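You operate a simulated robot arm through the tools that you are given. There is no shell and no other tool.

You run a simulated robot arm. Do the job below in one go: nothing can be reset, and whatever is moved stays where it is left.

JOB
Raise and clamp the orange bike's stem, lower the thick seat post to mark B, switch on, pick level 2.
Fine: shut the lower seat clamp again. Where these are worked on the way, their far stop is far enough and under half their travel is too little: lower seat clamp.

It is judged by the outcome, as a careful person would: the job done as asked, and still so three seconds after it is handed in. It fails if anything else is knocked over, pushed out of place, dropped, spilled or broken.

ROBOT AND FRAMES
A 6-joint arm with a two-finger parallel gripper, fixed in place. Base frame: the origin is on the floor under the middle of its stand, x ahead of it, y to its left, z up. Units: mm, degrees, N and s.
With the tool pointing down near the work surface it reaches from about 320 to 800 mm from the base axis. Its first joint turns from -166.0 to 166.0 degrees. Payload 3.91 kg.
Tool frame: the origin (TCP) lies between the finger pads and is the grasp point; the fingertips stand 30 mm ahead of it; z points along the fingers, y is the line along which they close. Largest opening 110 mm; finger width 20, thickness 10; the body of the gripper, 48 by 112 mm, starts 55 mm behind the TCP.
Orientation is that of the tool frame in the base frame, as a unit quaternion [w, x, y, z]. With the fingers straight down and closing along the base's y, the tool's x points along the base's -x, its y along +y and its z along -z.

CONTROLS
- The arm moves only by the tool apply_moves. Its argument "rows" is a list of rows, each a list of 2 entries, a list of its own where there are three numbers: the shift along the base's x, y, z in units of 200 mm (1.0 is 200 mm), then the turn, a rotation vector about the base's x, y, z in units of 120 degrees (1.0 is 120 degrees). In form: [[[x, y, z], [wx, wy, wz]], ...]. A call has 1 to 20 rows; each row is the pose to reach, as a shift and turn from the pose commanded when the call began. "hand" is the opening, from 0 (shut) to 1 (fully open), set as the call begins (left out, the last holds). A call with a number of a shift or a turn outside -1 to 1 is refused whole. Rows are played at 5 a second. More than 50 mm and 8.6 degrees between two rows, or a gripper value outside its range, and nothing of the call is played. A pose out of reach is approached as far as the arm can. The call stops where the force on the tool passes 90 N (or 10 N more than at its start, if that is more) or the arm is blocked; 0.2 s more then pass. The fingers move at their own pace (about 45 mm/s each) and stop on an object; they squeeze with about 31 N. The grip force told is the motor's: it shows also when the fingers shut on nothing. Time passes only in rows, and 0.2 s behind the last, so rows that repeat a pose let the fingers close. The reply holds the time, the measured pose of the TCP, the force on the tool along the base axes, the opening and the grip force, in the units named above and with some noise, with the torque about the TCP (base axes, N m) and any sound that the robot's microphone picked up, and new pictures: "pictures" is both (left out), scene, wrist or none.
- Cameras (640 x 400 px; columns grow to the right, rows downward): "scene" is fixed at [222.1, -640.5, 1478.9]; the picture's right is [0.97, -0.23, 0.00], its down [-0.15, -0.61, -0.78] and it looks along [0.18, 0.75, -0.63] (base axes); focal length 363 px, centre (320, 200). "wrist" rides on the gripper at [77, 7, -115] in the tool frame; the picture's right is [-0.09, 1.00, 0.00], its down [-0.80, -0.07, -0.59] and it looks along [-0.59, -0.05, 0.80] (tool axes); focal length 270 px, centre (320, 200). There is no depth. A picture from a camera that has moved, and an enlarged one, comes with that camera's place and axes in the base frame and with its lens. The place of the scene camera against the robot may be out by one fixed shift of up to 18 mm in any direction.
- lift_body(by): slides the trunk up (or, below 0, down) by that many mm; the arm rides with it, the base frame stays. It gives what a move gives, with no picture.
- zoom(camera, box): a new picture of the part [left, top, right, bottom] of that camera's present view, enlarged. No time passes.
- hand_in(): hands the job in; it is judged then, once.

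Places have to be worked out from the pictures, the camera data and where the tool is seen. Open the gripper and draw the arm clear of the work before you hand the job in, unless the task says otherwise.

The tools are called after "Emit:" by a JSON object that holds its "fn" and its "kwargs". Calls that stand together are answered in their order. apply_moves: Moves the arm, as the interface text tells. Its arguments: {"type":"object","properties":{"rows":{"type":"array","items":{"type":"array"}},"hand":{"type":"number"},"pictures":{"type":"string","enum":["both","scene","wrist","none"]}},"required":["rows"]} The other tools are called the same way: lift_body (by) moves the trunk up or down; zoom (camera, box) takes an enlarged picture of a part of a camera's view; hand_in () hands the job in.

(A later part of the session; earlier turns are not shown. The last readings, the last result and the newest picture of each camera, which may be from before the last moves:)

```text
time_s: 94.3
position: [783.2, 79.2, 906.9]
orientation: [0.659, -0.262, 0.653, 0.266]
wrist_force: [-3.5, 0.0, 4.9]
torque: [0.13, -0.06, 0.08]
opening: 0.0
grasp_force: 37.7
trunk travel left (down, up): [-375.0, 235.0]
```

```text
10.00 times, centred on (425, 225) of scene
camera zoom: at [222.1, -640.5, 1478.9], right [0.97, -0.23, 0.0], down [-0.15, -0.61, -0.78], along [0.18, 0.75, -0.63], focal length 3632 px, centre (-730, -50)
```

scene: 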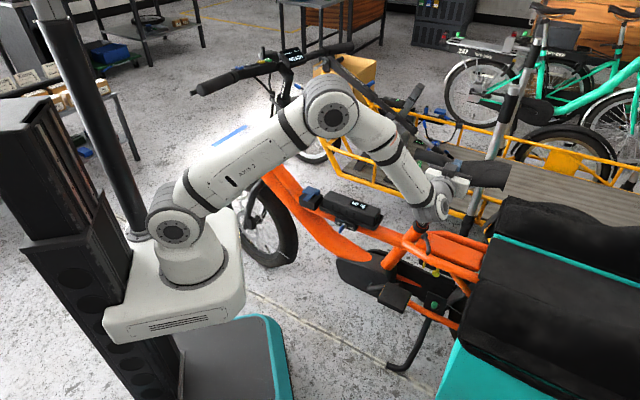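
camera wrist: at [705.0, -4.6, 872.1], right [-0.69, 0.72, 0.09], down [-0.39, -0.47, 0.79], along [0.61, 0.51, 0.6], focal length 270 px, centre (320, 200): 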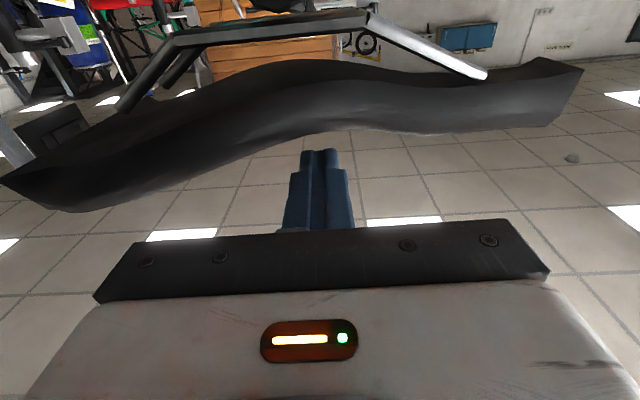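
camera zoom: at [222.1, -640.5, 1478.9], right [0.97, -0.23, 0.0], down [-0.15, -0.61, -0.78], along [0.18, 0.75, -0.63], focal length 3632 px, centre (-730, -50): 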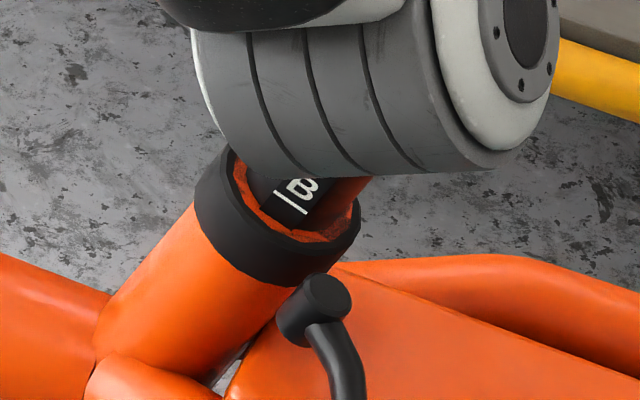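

B's line is about 8–9 mm above the rim. I push 6 mm more and then measure closely.

Emit:
{"fn": "apply_moves", "kwargs": {"rows": [[[-0.0035, 0.0037, -0.014], [0, 0, 0]], [[-0.0071, 0.0074, -0.0282], [0, 0, 0]], [[-0.0071, 0.0074, -0.0282], [0, 0, 0]]], "pictures": "scene"}}

Emit:
{"fn": "zoom", "kwargs": {"camera": "scene", "box": [400, 205, 450, 245]}}

Emit:
{"fn": "zoom", "kwargs": {"camera": "scene", "box": [412, 216, 432, 232]}}

```text
time_s: 95.1
position: [781.6, 79.8, 901.9]
orientation: [0.659, -0.262, 0.653, 0.266]
wrist_force: [-2.9, -0.1, 4.4]
torque: [0.12, -0.07, 0.09]
opening: 0.0
grasp_force: 37.7
trunk travel left (down, up): [-375.0, 235.0]
```

scene: 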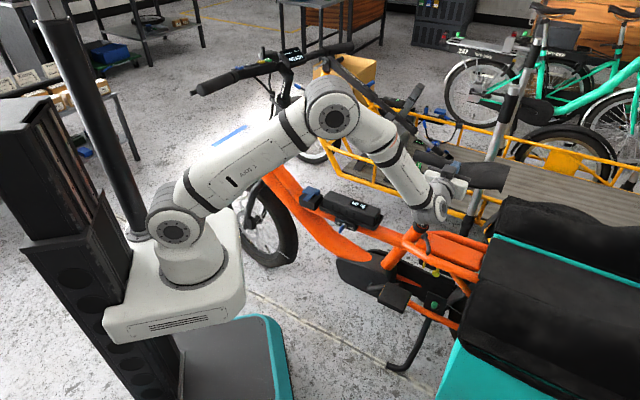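

```text
10.00 times, centred on (425, 225) of scene
camera zoom: at [222.1, -640.5, 1478.9], right [0.97, -0.23, 0.0], down [-0.15, -0.61, -0.78], along [0.18, 0.75, -0.63], focal length 3632 px, centre (-730, -50)
```

zoom: 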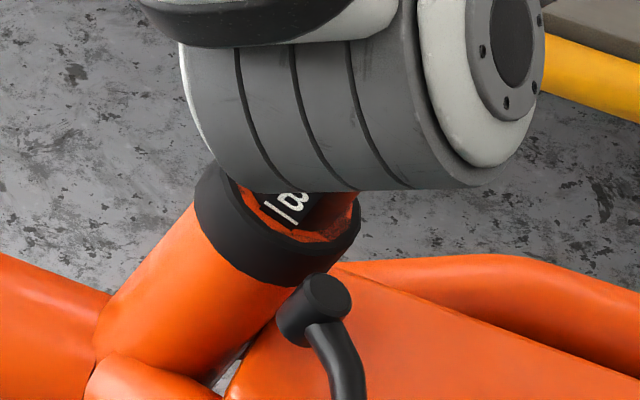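

```text
16.00 times, centred on (422, 224) of scene
camera zoom: at [222.1, -640.5, 1478.9], right [0.97, -0.23, 0.0], down [-0.15, -0.61, -0.78], along [0.18, 0.75, -0.63], focal length 5812 px, centre (-1312, -184)
```

zoom: 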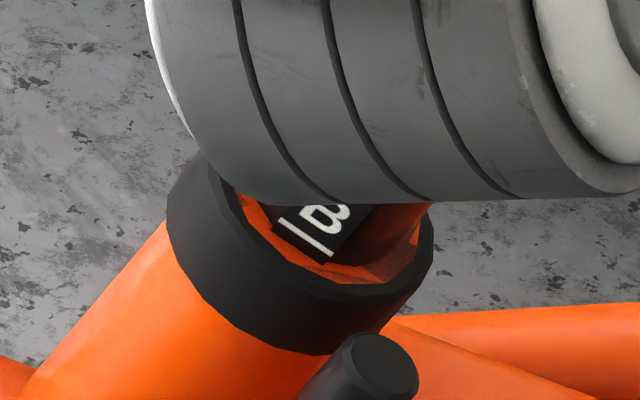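

B's line is still about 4 mm above the rim by comparison with where D's line sat. I push another 3.5 mm.

Emit:
{"fn": "apply_moves", "kwargs": {"rows": [[[-0.0021, 0.0022, -0.0082], [0, 0, 0]], [[-0.0042, 0.0043, -0.0165], [0, 0, 0]], [[-0.0042, 0.0043, -0.0165], [0, 0, 0]]], "pictures": "scene"}}

Emit:
{"fn": "zoom", "kwargs": {"camera": "scene", "box": [412, 216, 432, 232]}}

```text
time_s: 95.9
position: [780.7, 80.4, 898.5]
orientation: [0.659, -0.263, 0.653, 0.266]
wrist_force: [-2.2, -2.2, 5.0]
torque: [0.09, -0.06, -0.01]
opening: 0.2
grasp_force: 37.3
trunk travel left (down, up): [-375.0, 235.0]
```

scene: 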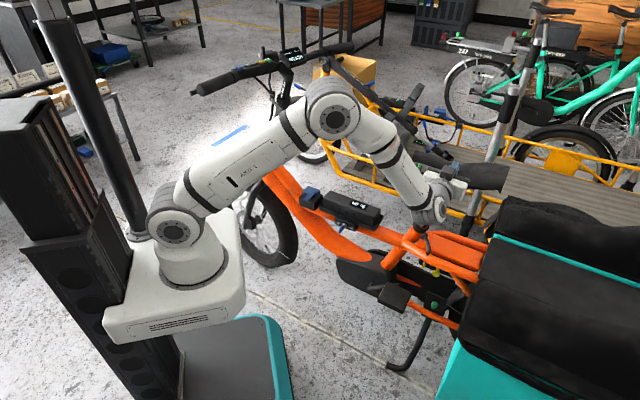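

```text
16.00 times, centred on (422, 224) of scene
camera zoom: at [222.1, -640.5, 1478.9], right [0.97, -0.23, 0.0], down [-0.15, -0.61, -0.78], along [0.18, 0.75, -0.63], focal length 5812 px, centre (-1312, -184)
```

zoom: 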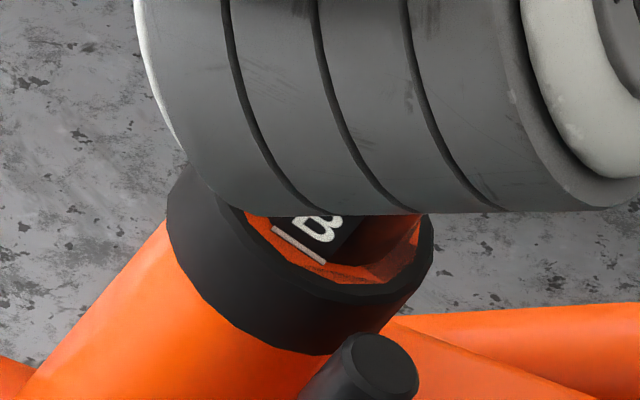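

B's line now sits right at the rim, half hidden, essentially where D's line was. I lift off the saddle and withdraw left, then roll the tool to check the mark square-on and close the clamp.

Emit:
{"fn": "apply_moves", "kwargs": {"rows": [[[0, 0, 0.1], [0, 0, 0]], [[0, 0, 0.25], [0, 0, 0]], [[-0.17, -0.165, 0.25], [0, 0, 0]], [[-0.34, -0.33, 0.25], [0, 0, 0]], [[-0.51, -0.495, 0.25], [0, 0, 0]], [[-0.68, -0.58, 0.25], [0, 0, 0]], [[-0.83, -0.5, 0.25], [0, 0, 0]], [[-0.96, -0.36, 0.25], [0, 0, 0]]], "pictures": "both"}}

Emit:
{"fn": "zoom", "kwargs": {"camera": "scene", "box": [400, 205, 450, 245]}}

Emit:
{"fn": "zoom", "kwargs": {"camera": "scene", "box": [370, 110, 550, 250]}}

```text
time_s: 97.7
position: [589.7, 8.7, 947.9]
orientation: [0.659, -0.263, 0.653, 0.266]
wrist_force: [0.0, -0.8, -0.1]
torque: [0.0, -0.02, -0.01]
opening: 0.2
grasp_force: 37.6
trunk travel left (down, up): [-375.0, 235.0]
camera wrist: at [502.9, -65.0, 868.4], right [-0.69, 0.72, 0.09], down [-0.39, -0.47, 0.79], along [0.61, 0.51, 0.6], focal length 270 px, centre (320, 200)
```

scene: 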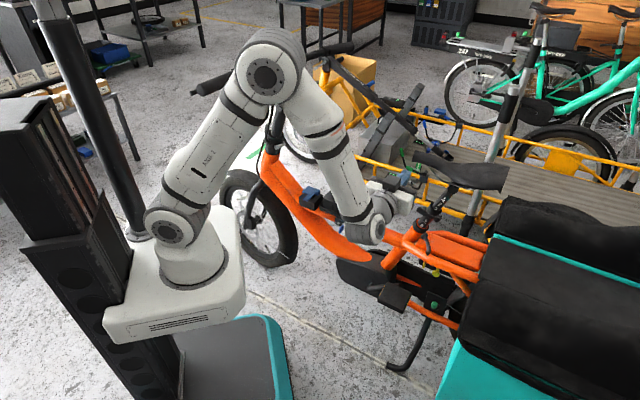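
wrist: 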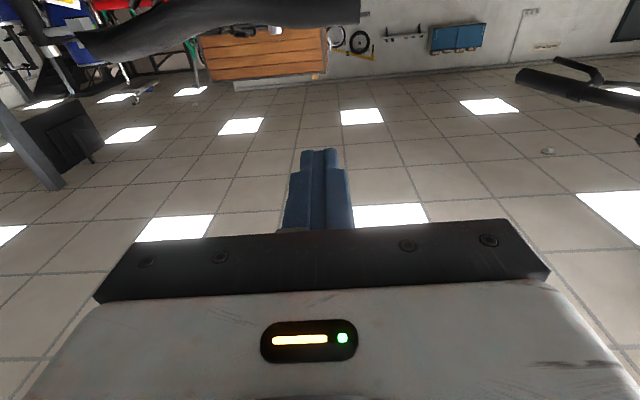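

```text
10.00 times, centred on (425, 225) of scene
camera zoom: at [222.1, -640.5, 1478.9], right [0.97, -0.23, 0.0], down [-0.15, -0.61, -0.78], along [0.18, 0.75, -0.63], focal length 3632 px, centre (-730, -50)
```

zoom: 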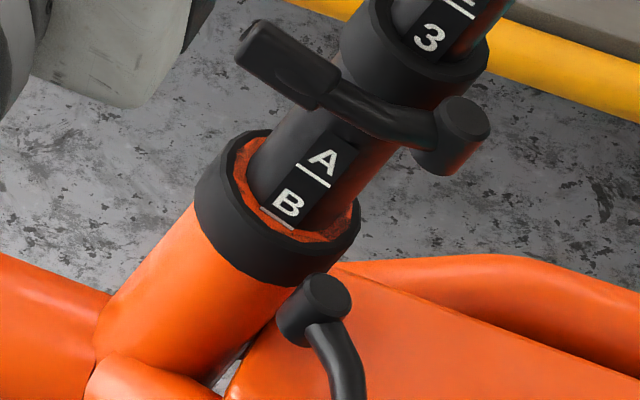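

```text
2.86 times, centred on (460, 180) of scene
camera zoom: at [222.1, -640.5, 1478.9], right [0.97, -0.23, 0.0], down [-0.15, -0.61, -0.78], along [0.18, 0.75, -0.63], focal length 1038 px, centre (-80, 257)
```

zoom: 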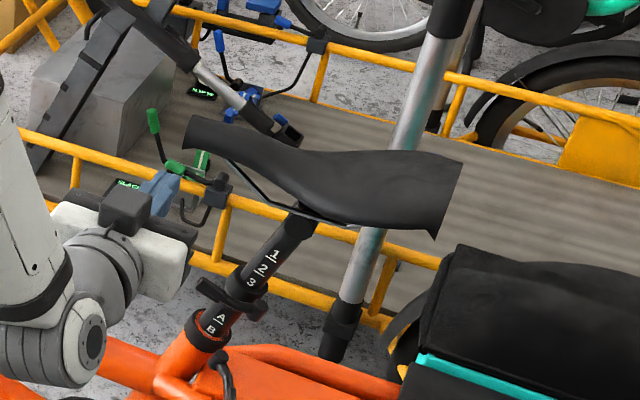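

The mark now matches: A and B sit exactly where C and D sat before, so B is at the rim. I roll the tool and lower the trunk to close the clamp.

Emit:
{"fn": "apply_moves", "kwargs": {"rows": [[[0, 0, 0], [0.0508, 0.0489, 0]], [[0, 0, 0], [0.1015, 0.0978, 0]], [[0, 0, 0], [0.1523, 0.1468, 0]], [[0, 0, 0], [0.2031, 0.1957, 0]], [[0, 0, 0], [0.2538, 0.2446, 0]], [[0, 0, 0], [0.3046, 0.2935, 0]], [[0, 0, 0], [0.3554, 0.3425, 0]], [[0, 0, 0], [0.4062, 0.3914, 0]], [[0, 0, 0], [0.4569, 0.4403, 0]], [[0, 0, 0], [0.5077, 0.4892, 0]], [[0, 0, 0], [0.5585, 0.5382, 0]], [[0, 0, 0], [0.6092, 0.5871, 0]], [[0, 0, 0], [0.66, 0.636, 0]]], "pictures": "none"}}

Emit:
{"fn": "lift_body", "kwargs": {"by": -290}}

Emit:
{"fn": "zoom", "kwargs": {"camera": "wrist", "box": [0, 0, 640, 400]}}

Emit:
{"fn": "zoom", "kwargs": {"camera": "scene", "box": [340, 150, 500, 270]}}

```text
time_s: 100.5
position: [589.8, 8.4, 948.0]
orientation: [0.161, 0.39, 0.592, 0.686]
wrist_force: [0.3, -1.2, 0.3]
torque: [0.0, 0.0, -0.03]
opening: 0.2
grasp_force: 37.4
trunk travel left (down, up): [-375.0, 235.0]
```

```text
time_s: 103.4
position: [589.6, 7.7, 658.5]
orientation: [0.162, 0.39, 0.593, 0.686]
wrist_force: [-0.4, 0.0, -0.9]
torque: [0.0, -0.01, -0.02]
opening: 0.0
grasp_force: 37.9
trunk travel left (down, up): [-85.0, 525.0]
```

```text
1.00 times, centred on (320, 200) of wrist (not enlarged: the box is as wide or as high as the picture)
camera zoom: at [458.0, -19.8, 690.1], right [0.3, -0.3, 0.91], down [0.07, -0.94, -0.34], along [0.95, 0.16, -0.26], focal length 270 px, centre (320, 200)
```

zoom: 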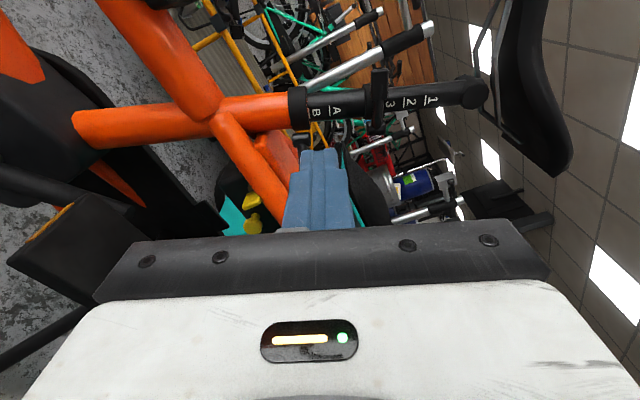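

```text
3.33 times, centred on (420, 210) of scene
camera zoom: at [222.1, -640.5, 1478.9], right [0.97, -0.23, 0.0], down [-0.15, -0.61, -0.78], along [0.18, 0.75, -0.63], focal length 1211 px, centre (-13, 167)
```

zoom: 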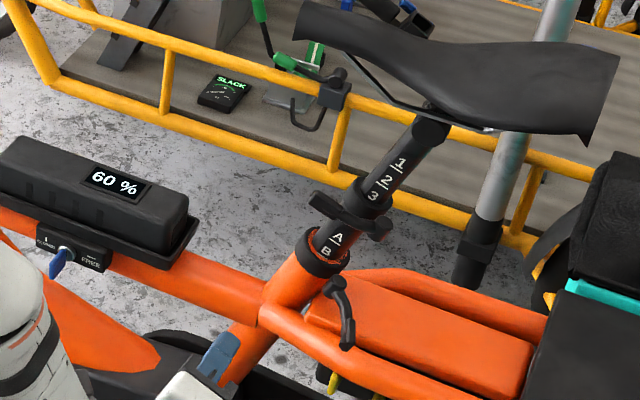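

The lever hangs open toward rear-left, with its handle end near (758, 40, 593). I move in behind it (rear side), keeping above the frame tube, to push it shut.

Emit:
{"fn": "apply_moves", "kwargs": {"rows": [[[0.14, -0.07, -0.07], [0, 0, 0]], [[0.28, -0.14, -0.145], [0, 0, 0]], [[0.42, -0.21, -0.22], [0, 0, 0]], [[0.567, -0.28, -0.3], [0, 0, 0]]], "pictures": "both"}}

Emit:
{"fn": "zoom", "kwargs": {"camera": "scene", "box": [370, 190, 470, 265]}}

Emit:
{"fn": "zoom", "kwargs": {"camera": "wrist", "box": [200, 60, 440, 230]}}

```text
time_s: 104.4
position: [702.2, -48.1, 598.0]
orientation: [0.162, 0.389, 0.593, 0.687]
wrist_force: [-1.0, 0.0, 0.5]
torque: [-0.04, 0.0, 0.01]
opening: 0.0
grasp_force: 37.5
trunk travel left (down, up): [-85.0, 525.0]
camera wrist: at [571.7, -75.7, 630.0], right [0.3, -0.3, 0.91], down [0.07, -0.94, -0.34], along [0.95, 0.16, -0.26], focal length 270 px, centre (320, 200)
```

scene: 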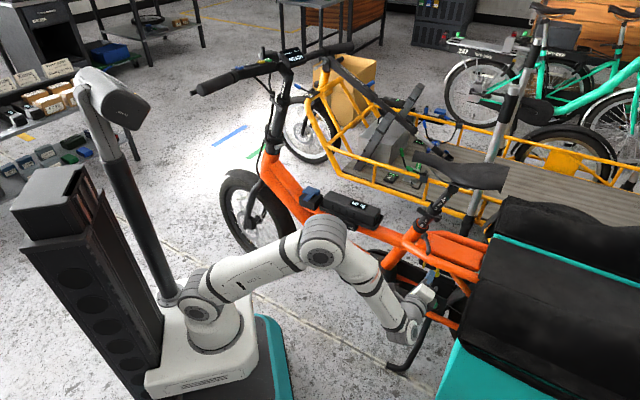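
wrist: 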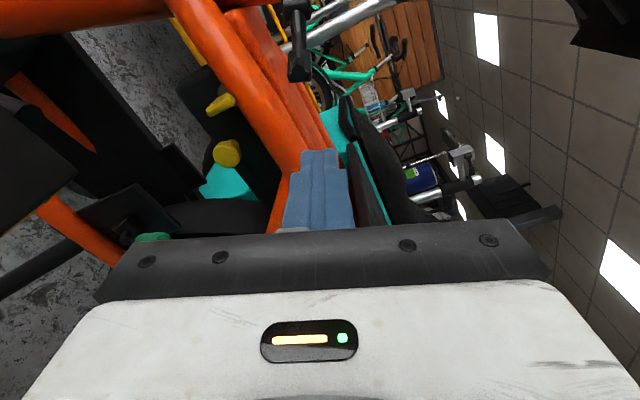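

```text
5.33 times, centred on (420, 228) of scene
camera zoom: at [222.1, -640.5, 1478.9], right [0.97, -0.23, 0.0], down [-0.15, -0.61, -0.78], along [0.18, 0.75, -0.63], focal length 1937 px, centre (-213, 53)
```

zoom: 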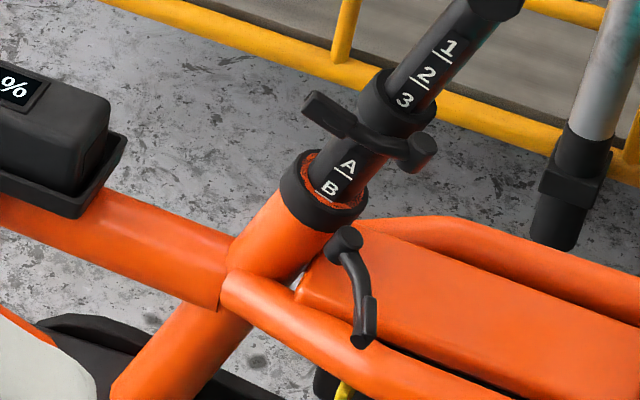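

```text
2.35 times, centred on (320, 145) of wrist
camera zoom: at [571.7, -75.7, 630.0], right [0.3, -0.3, 0.91], down [0.07, -0.94, -0.34], along [0.95, 0.16, -0.26], focal length 636 px, centre (320, 329)
```

zoom: 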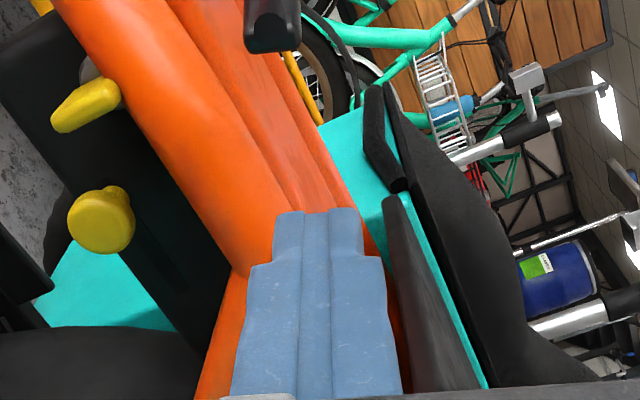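

The handle end is at about (746, 42, 595), lever ~114° open. I slide the closed fingers in just behind it, above the frame tube.

Emit:
{"fn": "apply_moves", "kwargs": {"rows": [[[0.085, 0.1, -0.008], [0, 0, 0]], [[0.171, 0.2, -0.017], [0, 0, 0]], [[0.257, 0.3, -0.025], [0, 0, 0]]], "pictures": "both"}}

Emit:
{"fn": "zoom", "kwargs": {"camera": "scene", "box": [370, 190, 470, 265]}}

Emit:
{"fn": "zoom", "kwargs": {"camera": "wrist", "box": [200, 60, 440, 230]}}

```text
time_s: 105.2
position: [755.5, 12.6, 592.1]
orientation: [0.161, 0.389, 0.592, 0.687]
wrist_force: [-0.6, -0.4, -0.2]
torque: [-0.01, 0.0, -0.01]
opening: 0.1
grasp_force: 37.6
trunk travel left (down, up): [-85.0, 525.0]
camera wrist: at [623.7, -15.8, 625.1], right [0.3, -0.3, 0.91], down [0.07, -0.94, -0.34], along [0.95, 0.16, -0.26], focal length 270 px, centre (320, 200)
```

scene: 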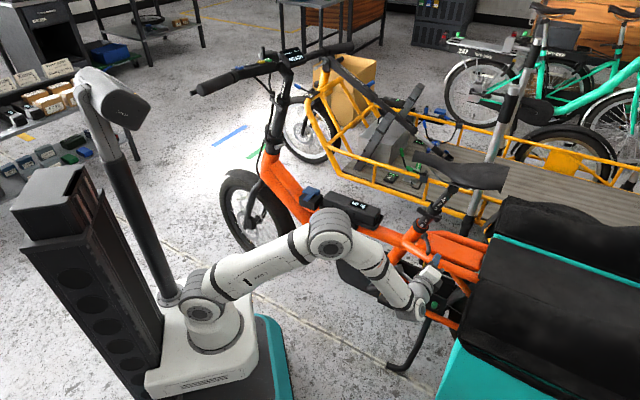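
wrist: 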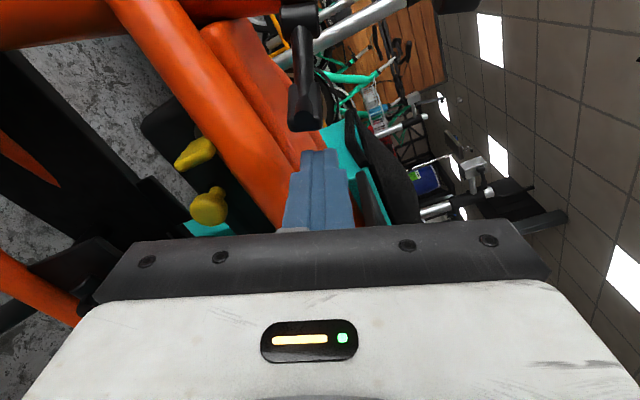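

```text
5.33 times, centred on (420, 228) of scene
camera zoom: at [222.1, -640.5, 1478.9], right [0.97, -0.23, 0.0], down [-0.15, -0.61, -0.78], along [0.18, 0.75, -0.63], focal length 1937 px, centre (-213, 53)
```

zoom: 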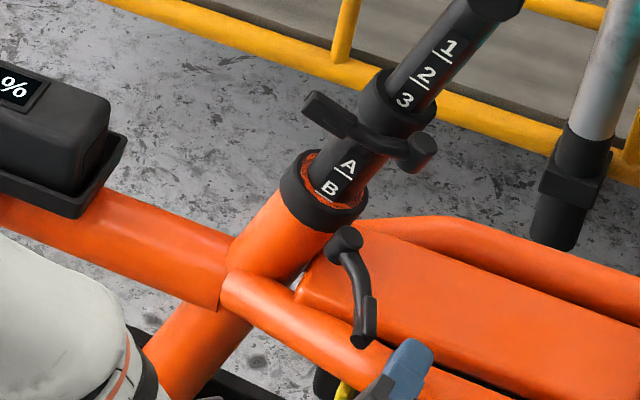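

```text
2.35 times, centred on (320, 145) of wrist
camera zoom: at [623.7, -15.8, 625.1], right [0.3, -0.3, 0.91], down [0.07, -0.94, -0.34], along [0.95, 0.16, -0.26], focal length 636 px, centre (320, 329)
```

zoom: 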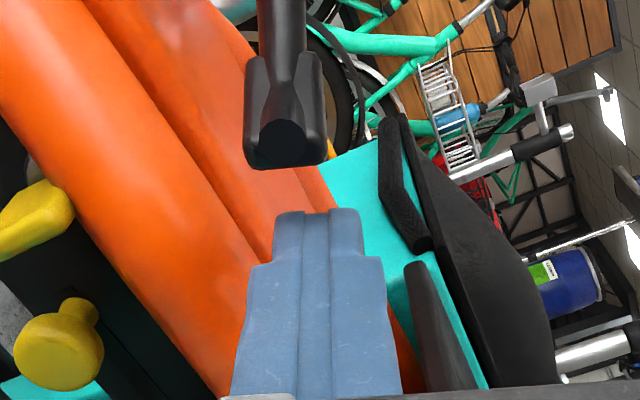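

The finger is behind the handle with good overlap. I push it forward in small steps.

Emit:
{"fn": "apply_moves", "kwargs": {"rows": [[[-0.026, 0.027, 0.012], [0, 0, 0]], [[-0.052, 0.054, 0.0225], [0, 0, 0]], [[-0.079, 0.082, 0.034], [0, 0, 0]], [[-0.105, 0.109, 0.047], [0, 0, 0]]], "pictures": "both"}}

Emit:
{"fn": "zoom", "kwargs": {"camera": "scene", "box": [370, 190, 470, 265]}}

```text
time_s: 106.2
position: [733.9, 35.0, 601.7]
orientation: [0.162, 0.389, 0.592, 0.687]
wrist_force: [-0.6, -0.2, 0.5]
torque: [0.0, -0.01, 0.04]
opening: 0.1
grasp_force: 37.6
trunk travel left (down, up): [-85.0, 525.0]
camera wrist: at [602.1, 6.3, 634.3], right [0.3, -0.3, 0.91], down [0.07, -0.94, -0.34], along [0.95, 0.16, -0.26], focal length 270 px, centre (320, 200)
```

scene: 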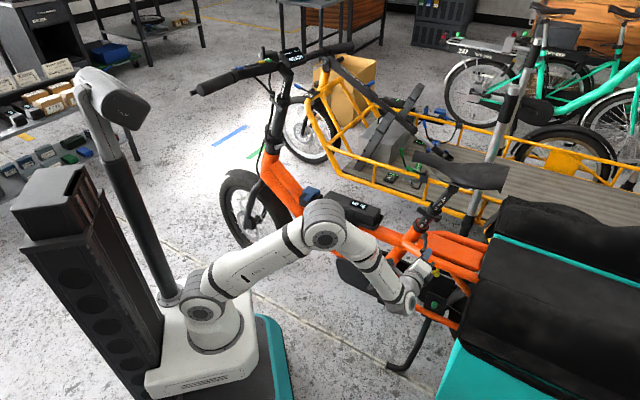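
wrist: 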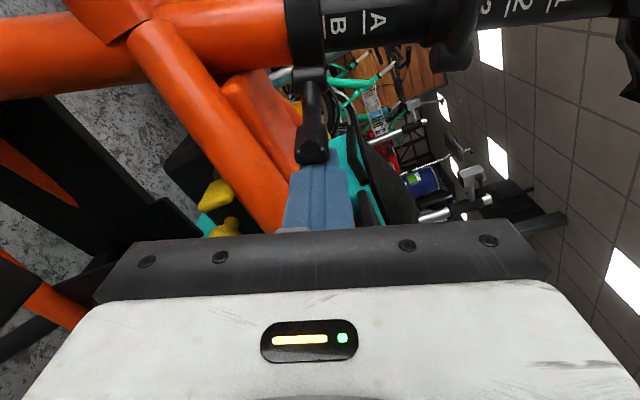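

```text
5.33 times, centred on (420, 228) of scene
camera zoom: at [222.1, -640.5, 1478.9], right [0.97, -0.23, 0.0], down [-0.15, -0.61, -0.78], along [0.18, 0.75, -0.63], focal length 1937 px, centre (-213, 53)
```

zoom: 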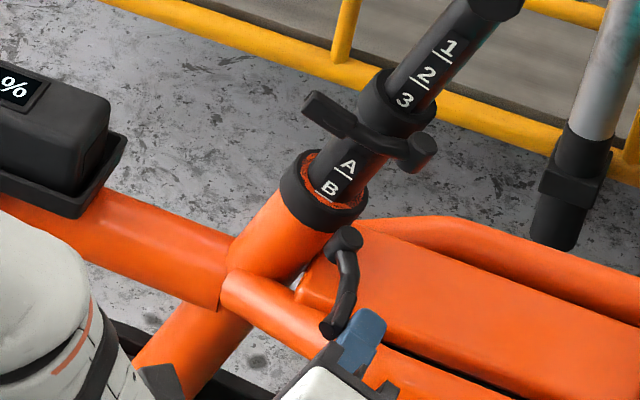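

The lever is swinging shut (about 105° from hugging left, post still at B). I keep pushing forward, easing the fingertip outward a little.

Emit:
{"fn": "apply_moves", "kwargs": {"rows": [[[-0.027, 0.028, 0.014], [0, 0, 0]], [[-0.054, 0.056, 0.026], [0, 0, 0]], [[-0.085, 0.067, 0.035], [0, 0, 0]], [[-0.117, 0.078, 0.042], [0, 0, 0]], [[-0.144, 0.092, 0.051], [0, 0, 0]], [[-0.17, 0.105, 0.06], [0, 0, 0]]], "pictures": "both"}}

Emit:
{"fn": "zoom", "kwargs": {"camera": "scene", "box": [370, 190, 470, 265]}}

```text
time_s: 107.6
position: [699.3, 56.3, 613.9]
orientation: [0.161, 0.389, 0.593, 0.686]
wrist_force: [0.0, -0.3, -0.6]
torque: [-0.03, 0.0, -0.02]
opening: 0.1
grasp_force: 37.6
trunk travel left (down, up): [-85.0, 525.0]
camera wrist: at [567.8, 27.3, 646.5], right [0.3, -0.3, 0.91], down [0.07, -0.94, -0.34], along [0.95, 0.16, -0.26], focal length 270 px, centre (320, 200)
```

scene: 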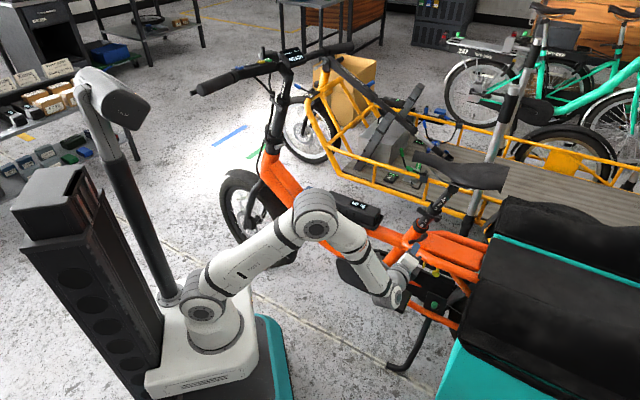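
wrist: 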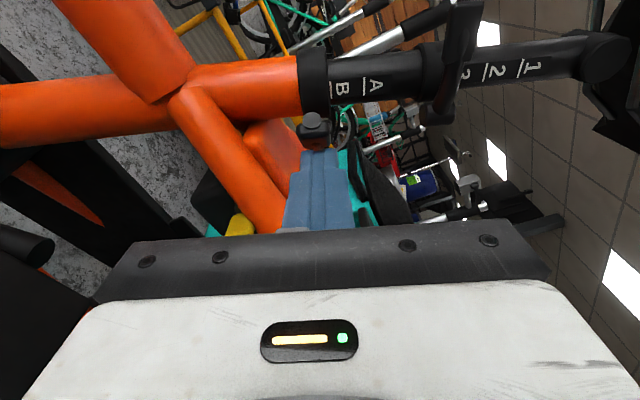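

```text
5.33 times, centred on (420, 228) of scene
camera zoom: at [222.1, -640.5, 1478.9], right [0.97, -0.23, 0.0], down [-0.15, -0.61, -0.78], along [0.18, 0.75, -0.63], focal length 1937 px, centre (-213, 53)
```

zoom: 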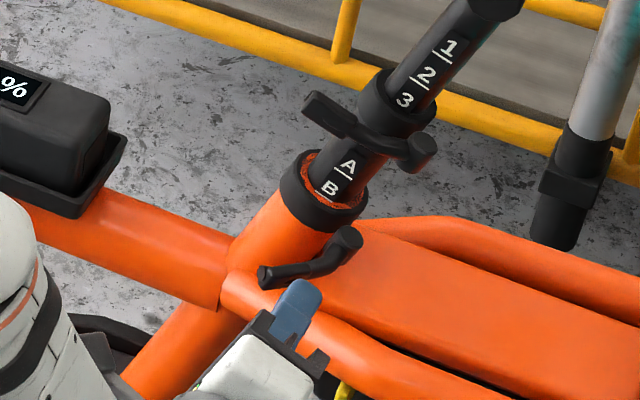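

The lever is now at about 73°, moving freely ahead of the finger. I continue round towards the collar.

Emit:
{"fn": "apply_moves", "kwargs": {"rows": [[[-0.017, 0.038, 0.014], [0, 0, 0]], [[-0.033, 0.076, 0.028], [0, 0, 0]], [[-0.032, 0.113, 0.038], [0, 0, 0]], [[-0.031, 0.1495, 0.047], [0, 0, 0]], [[-0.026, 0.1805, 0.054], [0, 0, 0]], [[-0.021, 0.2115, 0.0605], [0, 0, 0]]], "pictures": "both"}}

Emit:
{"fn": "zoom", "kwargs": {"camera": "scene", "box": [370, 190, 470, 265]}}

```text
time_s: 109.0
position: [696.3, 98.3, 626.1]
orientation: [0.161, 0.39, 0.592, 0.686]
wrist_force: [-0.6, -0.1, 0.9]
torque: [-0.05, -0.06, 0.0]
opening: 0.0
grasp_force: 38.0
trunk travel left (down, up): [-85.0, 525.0]
camera wrist: at [563.9, 69.9, 658.4], right [0.3, -0.3, 0.91], down [0.07, -0.94, -0.34], along [0.95, 0.16, -0.26], focal length 270 px, centre (320, 200)
```

scene: 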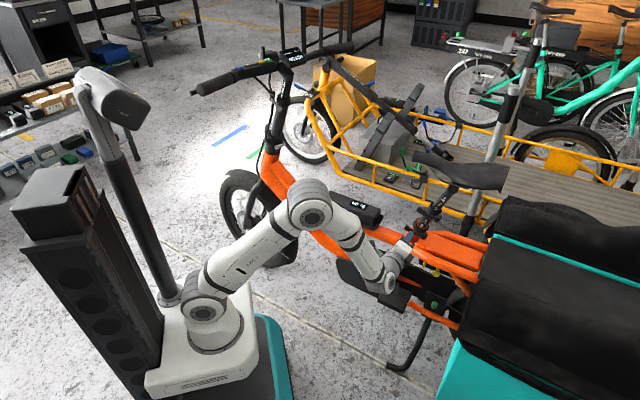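
wrist: 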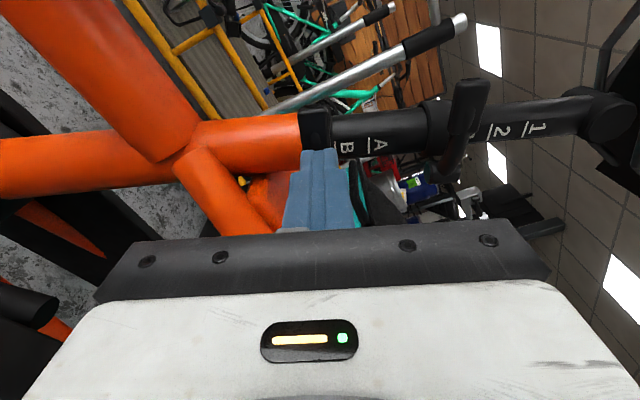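

```text
5.33 times, centred on (420, 228) of scene
camera zoom: at [222.1, -640.5, 1478.9], right [0.97, -0.23, 0.0], down [-0.15, -0.61, -0.78], along [0.18, 0.75, -0.63], focal length 1937 px, centre (-213, 53)
```

zoom: 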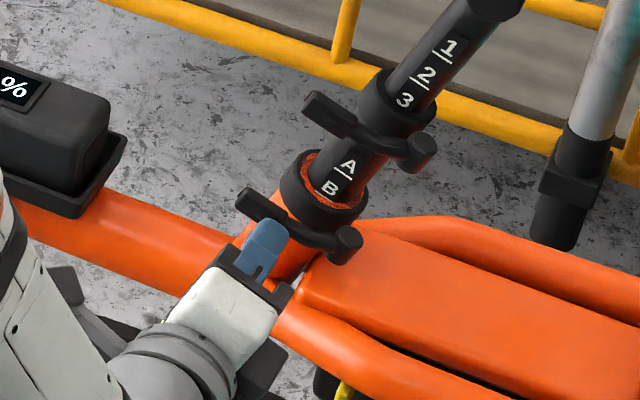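

The lever is nearly closed. I press it firmly inward until it meets its stop.

Emit:
{"fn": "apply_moves", "kwargs": {"rows": [[[0.0108, 0.0104, 0.0], [0, 0, 0]], [[0.0216, 0.0208, 0.0], [0, 0, 0]], [[0.0324, 0.0312, 0.0], [0, 0, 0]], [[0.0432, 0.0416, 0.0], [0, 0, 0]], [[0.054, 0.052, 0.0], [0, 0, 0]], [[0.0648, 0.0625, 0.0], [0, 0, 0]]], "pictures": "both"}}

Emit:
{"fn": "zoom", "kwargs": {"camera": "scene", "box": [370, 190, 470, 265]}}

```text
time_s: 110.3
position: [701.4, 104.3, 626.0]
orientation: [0.161, 0.392, 0.591, 0.687]
wrist_force: [-44.9, -26.5, 11.6]
torque: [0.46, -0.18, 0.83]
opening: 0.0
grasp_force: 37.7
trunk travel left (down, up): [-85.0, 525.0]
stopped in row 6: the force on the tool passed its limit at 95 N (the readings are from after the stop); the commanded pose is now the measured one
camera wrist: at [569.6, 75.6, 659.0], right [0.3, -0.31, 0.9], down [0.06, -0.94, -0.34], along [0.95, 0.16, -0.26], focal length 270 px, centre (320, 200)
```

scene: 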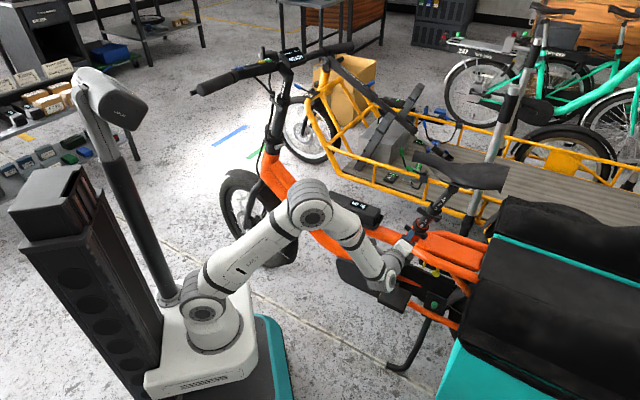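
wrist: 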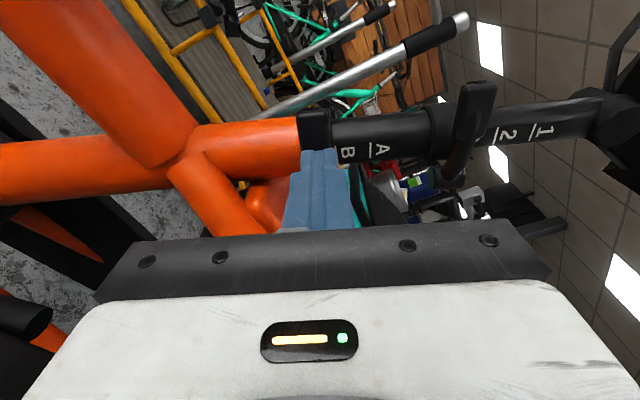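

```text
5.33 times, centred on (420, 228) of scene
camera zoom: at [222.1, -640.5, 1478.9], right [0.97, -0.23, 0.0], down [-0.15, -0.61, -0.78], along [0.18, 0.75, -0.63], focal length 1937 px, centre (-213, 53)
```

zoom: 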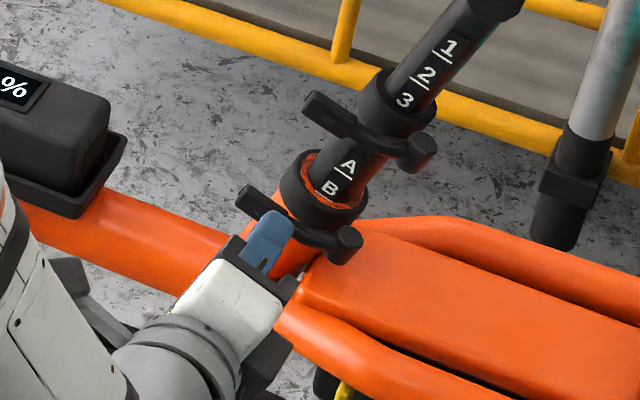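

Firm stop reached (95 N). I withdraw left and verify lever, marks, stem and display.

Emit:
{"fn": "apply_moves", "kwargs": {"rows": [[[-0.036, -0.035, 0], [0, 0, 0]], [[-0.15, -0.145, 0.02], [0, 0, 0]], [[-0.32, -0.31, 0.05], [0, 0, 0]], [[-0.49, -0.47, 0.08], [0, 0, 0]], [[-0.6, -0.45, 0.25], [0, 0, 0]]], "pictures": "both"}}

Emit:
{"fn": "zoom", "kwargs": {"camera": "scene", "box": [400, 205, 450, 245]}}

Emit:
{"fn": "zoom", "kwargs": {"camera": "scene", "box": [420, 180, 470, 220]}}

Emit:
{"fn": "zoom", "kwargs": {"camera": "scene", "box": [220, 30, 340, 170]}}

Emit:
{"fn": "zoom", "kwargs": {"camera": "wrist", "box": [180, 60, 460, 230]}}

```text
time_s: 111.5
position: [585.2, 15.8, 672.8]
orientation: [0.159, 0.393, 0.594, 0.684]
wrist_force: [0.8, -0.5, -0.5]
torque: [0.06, -0.02, 0.03]
opening: 0.0
grasp_force: 38.0
trunk travel left (down, up): [-85.0, 525.0]
camera wrist: at [453.9, -11.8, 705.6], right [0.3, -0.3, 0.9], down [0.06, -0.94, -0.34], along [0.95, 0.16, -0.27], focal length 270 px, centre (320, 200)
```

scene: 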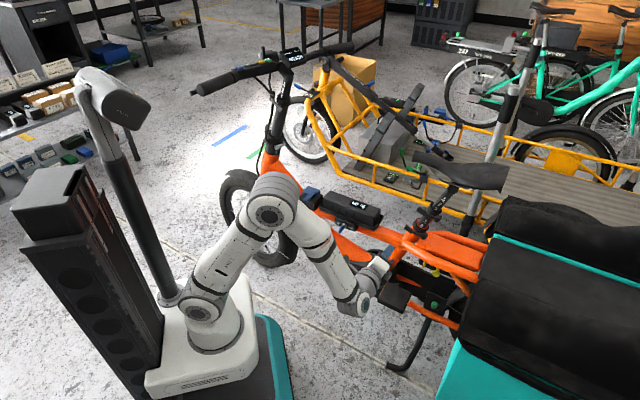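
wrist: 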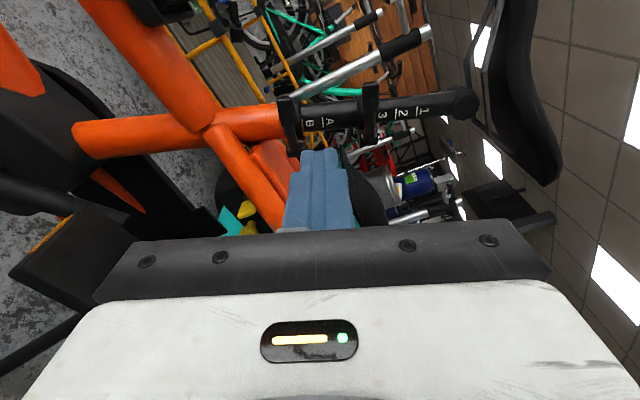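

```text
10.00 times, centred on (425, 225) of scene
camera zoom: at [222.1, -640.5, 1478.9], right [0.97, -0.23, 0.0], down [-0.15, -0.61, -0.78], along [0.18, 0.75, -0.63], focal length 3632 px, centre (-730, -50)
```

zoom: 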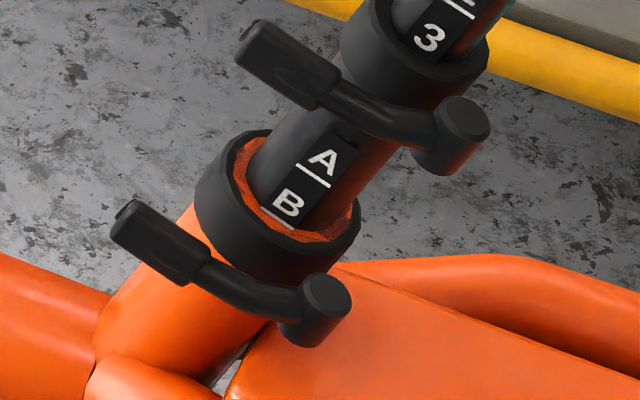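

```text
10.00 times, centred on (445, 200) of scene
camera zoom: at [222.1, -640.5, 1478.9], right [0.97, -0.23, 0.0], down [-0.15, -0.61, -0.78], along [0.18, 0.75, -0.63], focal length 3632 px, centre (-930, 200)
```

zoom: 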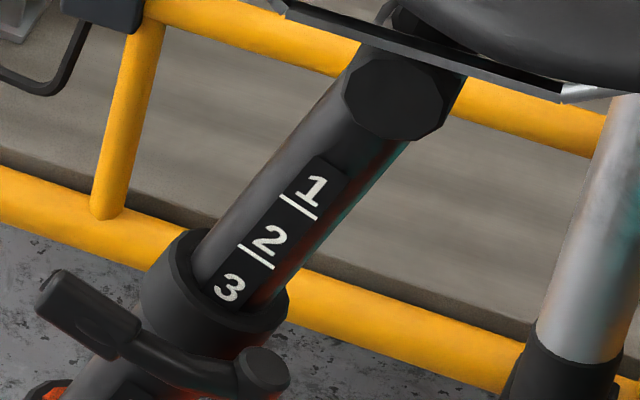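

```text
2.86 times, centred on (280, 100) of scene
camera zoom: at [222.1, -640.5, 1478.9], right [0.97, -0.23, 0.0], down [-0.15, -0.61, -0.78], along [0.18, 0.75, -0.63], focal length 1038 px, centre (434, 486)
```

zoom: 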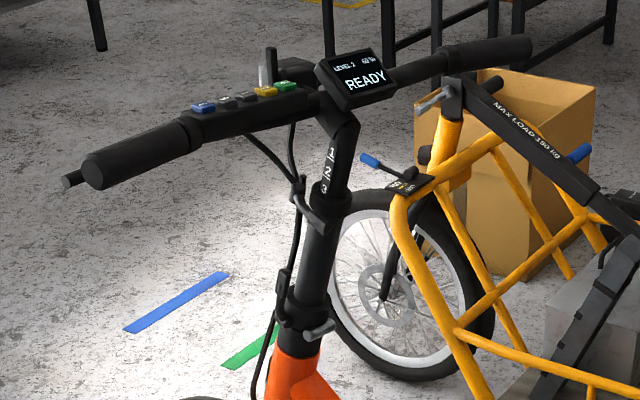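

```text
2.29 times, centred on (320, 145) of wrist
camera zoom: at [453.9, -11.8, 705.6], right [0.3, -0.3, 0.9], down [0.06, -0.94, -0.34], along [0.95, 0.16, -0.27], focal length 618 px, centre (320, 326)
```

zoom: 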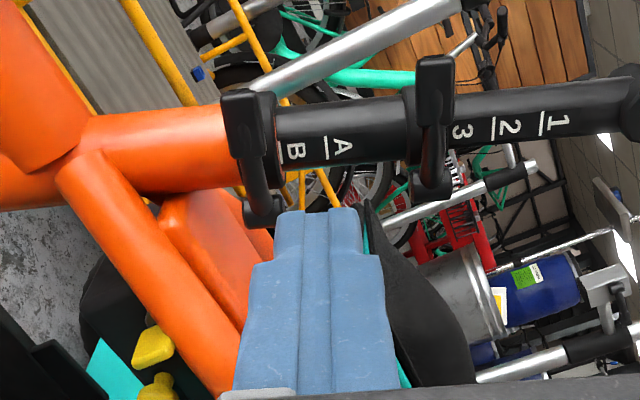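

The lower clamp looks exactly as it did when shut, with B at the rim. Display still shows LEVEL 2 READY and the stem is up. One concern is that the thin post's "3" line may have shifted slightly, so I zoom to check.

Emit:
{"fn": "zoom", "kwargs": {"camera": "scene", "box": [425, 195, 450, 215]}}

Emit:
{"fn": "zoom", "kwargs": {"camera": "wrist", "box": [340, 70, 460, 150]}}

Emit:
{"fn": "zoom", "kwargs": {"camera": "wrist", "box": [270, 80, 350, 150]}}

```text
16.00 times, centred on (438, 205) of scene
camera zoom: at [222.1, -640.5, 1478.9], right [0.97, -0.23, 0.0], down [-0.15, -0.61, -0.78], along [0.18, 0.75, -0.63], focal length 5812 px, centre (-1560, 120)
```

zoom: 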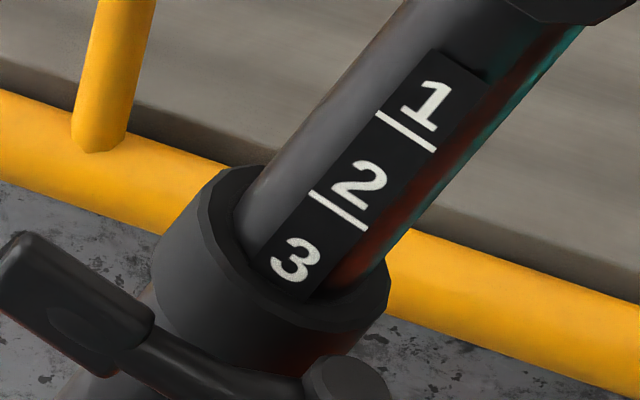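

```text
5.00 times, centred on (400, 110) of wrist
camera zoom: at [453.9, -11.8, 705.6], right [0.3, -0.3, 0.9], down [0.06, -0.94, -0.34], along [0.95, 0.16, -0.27], focal length 1351 px, centre (-80, 650)
```

zoom: 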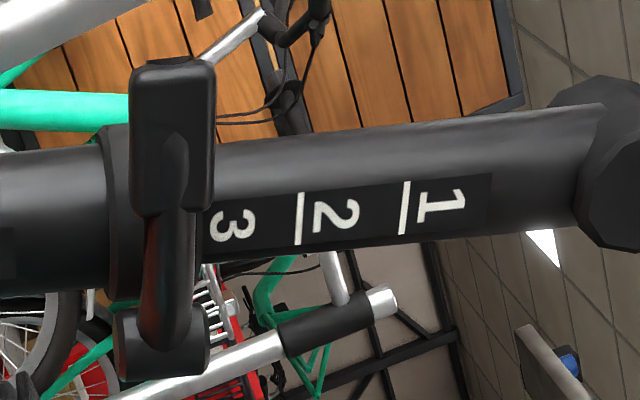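

```text
5.71 times, centred on (310, 115) of wrist
camera zoom: at [453.9, -11.8, 705.6], right [0.3, -0.3, 0.9], down [0.06, -0.94, -0.34], along [0.95, 0.16, -0.27], focal length 1544 px, centre (377, 686)
```

zoom: 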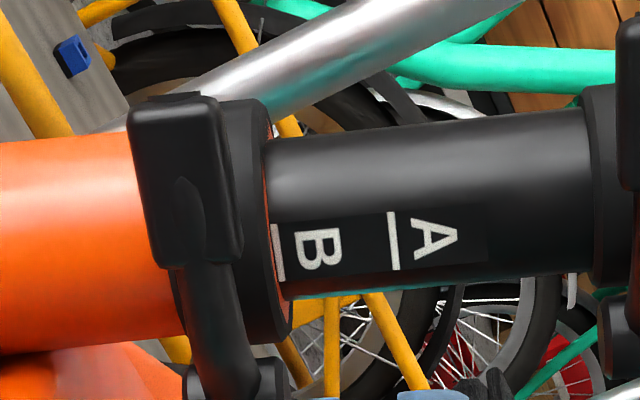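

B's line sits right at the rim, as wanted. The thin post may have settled 2–3 mm, so I raise the camera level with the upper collar to judge that without parallax.

Emit:
{"fn": "apply_moves", "kwargs": {"rows": [[[0.04, -0.04, 0.16], [0, 0, 0]], [[0.08, -0.085, 0.33], [0, 0, 0]]], "pictures": "wrist"}}

Emit:
{"fn": "zoom", "kwargs": {"camera": "wrist", "box": [270, 70, 430, 170]}}

```text
time_s: 112.1
position: [599.3, -0.4, 738.9]
orientation: [0.16, 0.393, 0.593, 0.684]
wrist_force: [0.2, -0.2, 0.2]
torque: [0.04, -0.06, 0.03]
opening: 0.1
grasp_force: 37.8
trunk travel left (down, up): [-85.0, 525.0]
camera wrist: at [468.8, -28.6, 772.0], right [0.3, -0.3, 0.9], down [0.06, -0.94, -0.34], along [0.95, 0.16, -0.27], focal length 270 px, centre (320, 200)
```

wrist: 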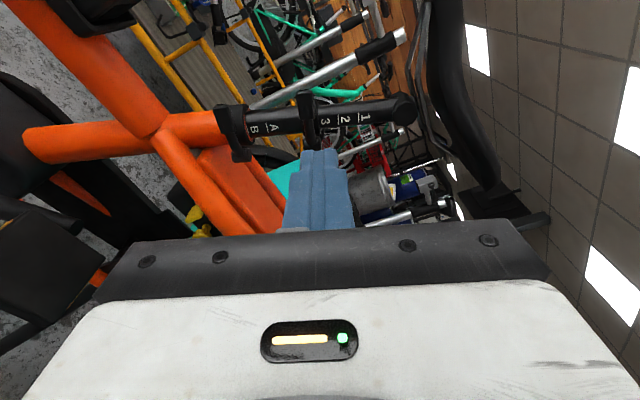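

```text
4.00 times, centred on (350, 120) of wrist
camera zoom: at [468.8, -28.6, 772.0], right [0.3, -0.3, 0.9], down [0.06, -0.94, -0.34], along [0.95, 0.16, -0.27], focal length 1081 px, centre (200, 520)
```

zoom: 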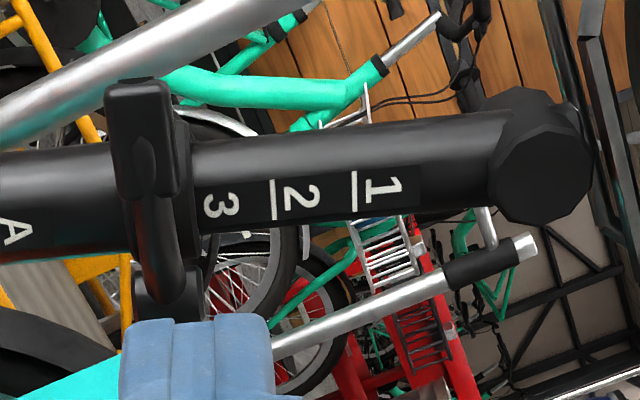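

Emit:
{"fn": "zoom", "kwargs": {"camera": "wrist", "box": [295, 85, 365, 130]}}

Emit:
{"fn": "zoom", "kwargs": {"camera": "wrist", "box": [215, 95, 285, 140]}}

```text
8.89 times, centred on (330, 108) of wrist
camera zoom: at [468.8, -28.6, 772.0], right [0.3, -0.3, 0.9], down [0.06, -0.94, -0.34], along [0.95, 0.16, -0.27], focal length 2402 px, centre (231, 1022)
```

zoom: 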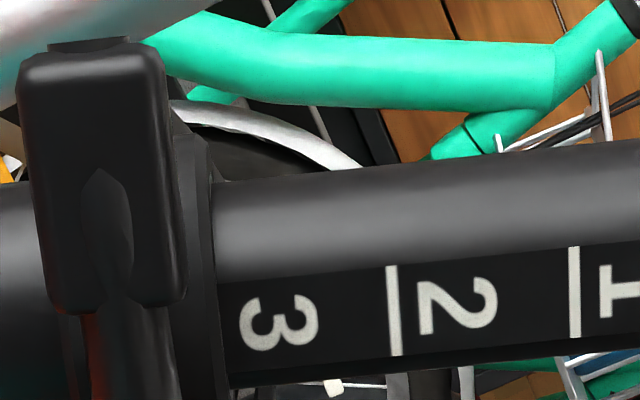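

```text
8.89 times, centred on (250, 118) of wrist
camera zoom: at [468.8, -28.6, 772.0], right [0.3, -0.3, 0.9], down [0.06, -0.94, -0.34], along [0.95, 0.16, -0.27], focal length 2402 px, centre (942, 933)
```

zoom: 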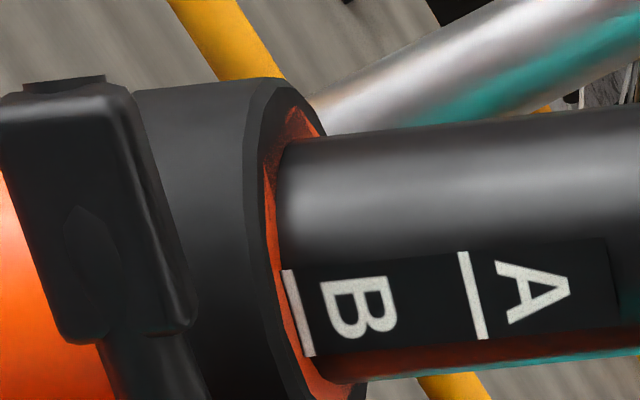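

Seen square-on, the thin post is exactly at its "3" line and the thick post at B, with the clamp shut. I open the gripper and draw the arm clear to the left.

Emit:
{"fn": "apply_moves", "kwargs": {"rows": [[[-0.12, -0.116, 0.05], [0, 0, 0]], [[-0.24, -0.232, 0.1], [0, 0, 0]], [[-0.36, -0.347, 0.15], [0, 0, 0]], [[-0.46, -0.47, 0.2], [0, 0, 0]], [[-0.46, -0.47, 0.2], [0, 0, 0]], [[-0.46, -0.47, 0.2], [0, 0, 0]]], "hand": 1, "pictures": "both"}}

Emit:
{"fn": "zoom", "kwargs": {"camera": "scene", "box": [230, 30, 310, 90]}}

Emit:
{"fn": "zoom", "kwargs": {"camera": "scene", "box": [230, 110, 310, 165]}}

Emit:
{"fn": "zoom", "kwargs": {"camera": "scene", "box": [290, 130, 530, 280]}}

```text
time_s: 113.5
position: [507.4, -95.2, 779.1]
orientation: [0.161, 0.392, 0.593, 0.684]
wrist_force: [0.7, 0.4, 0.3]
torque: [-0.01, 0.01, 0.01]
opening: 109.7
grasp_force: 0.2
trunk travel left (down, up): [-85.0, 525.0]
camera wrist: at [376.4, -123.5, 812.9], right [0.3, -0.3, 0.9], down [0.06, -0.94, -0.34], along [0.95, 0.16, -0.26], focal length 270 px, centre (320, 200)
```

scene: 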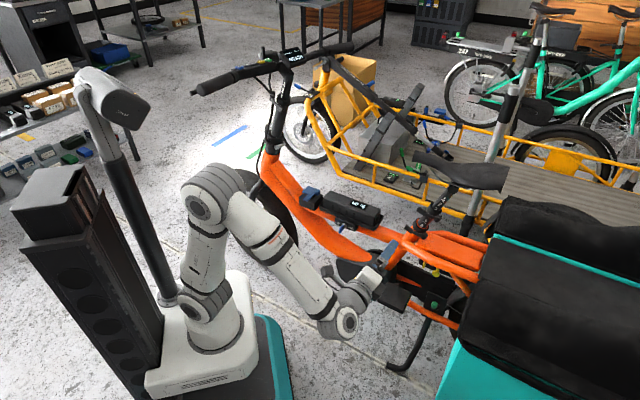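
wrist: 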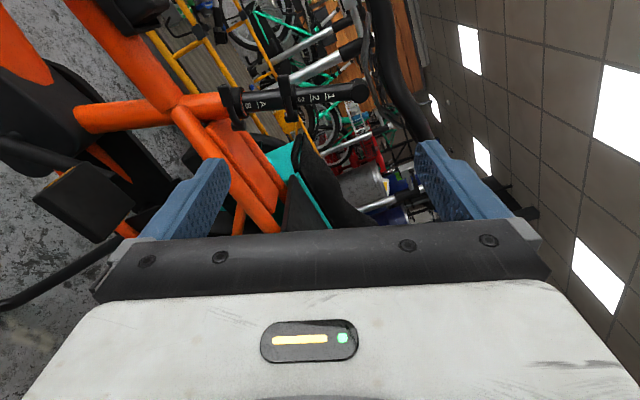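

```text
6.67 times, centred on (270, 60) of scene
camera zoom: at [222.1, -640.5, 1478.9], right [0.97, -0.23, 0.0], down [-0.15, -0.61, -0.78], along [0.18, 0.75, -0.63], focal length 2422 px, centre (653, 1133)
```

zoom: 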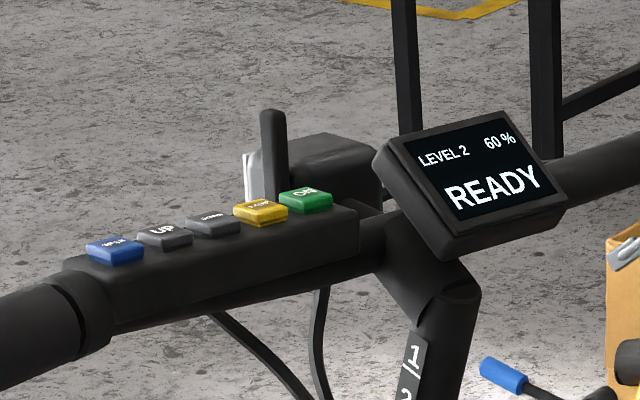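

```text
7.27 times, centred on (270, 138) of scene
camera zoom: at [222.1, -640.5, 1478.9], right [0.97, -0.23, 0.0], down [-0.15, -0.61, -0.78], along [0.18, 0.75, -0.63], focal length 2642 px, centre (684, 654)
```

zoom: 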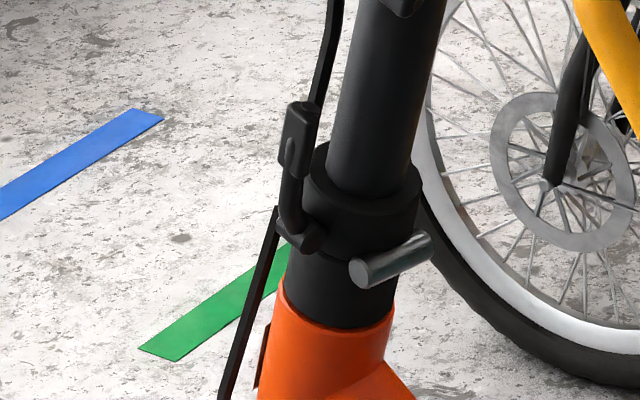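

```text
2.67 times, centred on (410, 205) of scene
camera zoom: at [222.1, -640.5, 1478.9], right [0.97, -0.23, 0.0], down [-0.15, -0.61, -0.78], along [0.18, 0.75, -0.63], focal length 969 px, centre (80, 187)
```

zoom: 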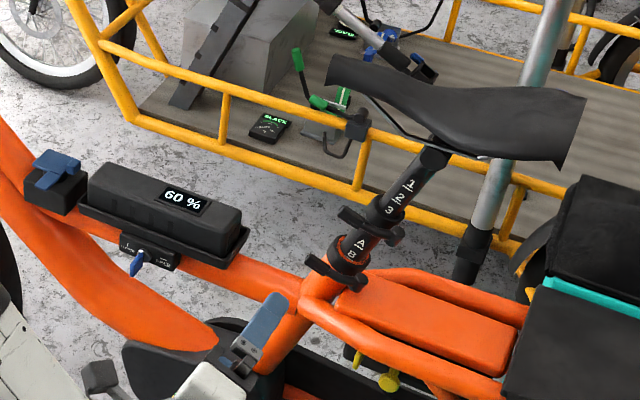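

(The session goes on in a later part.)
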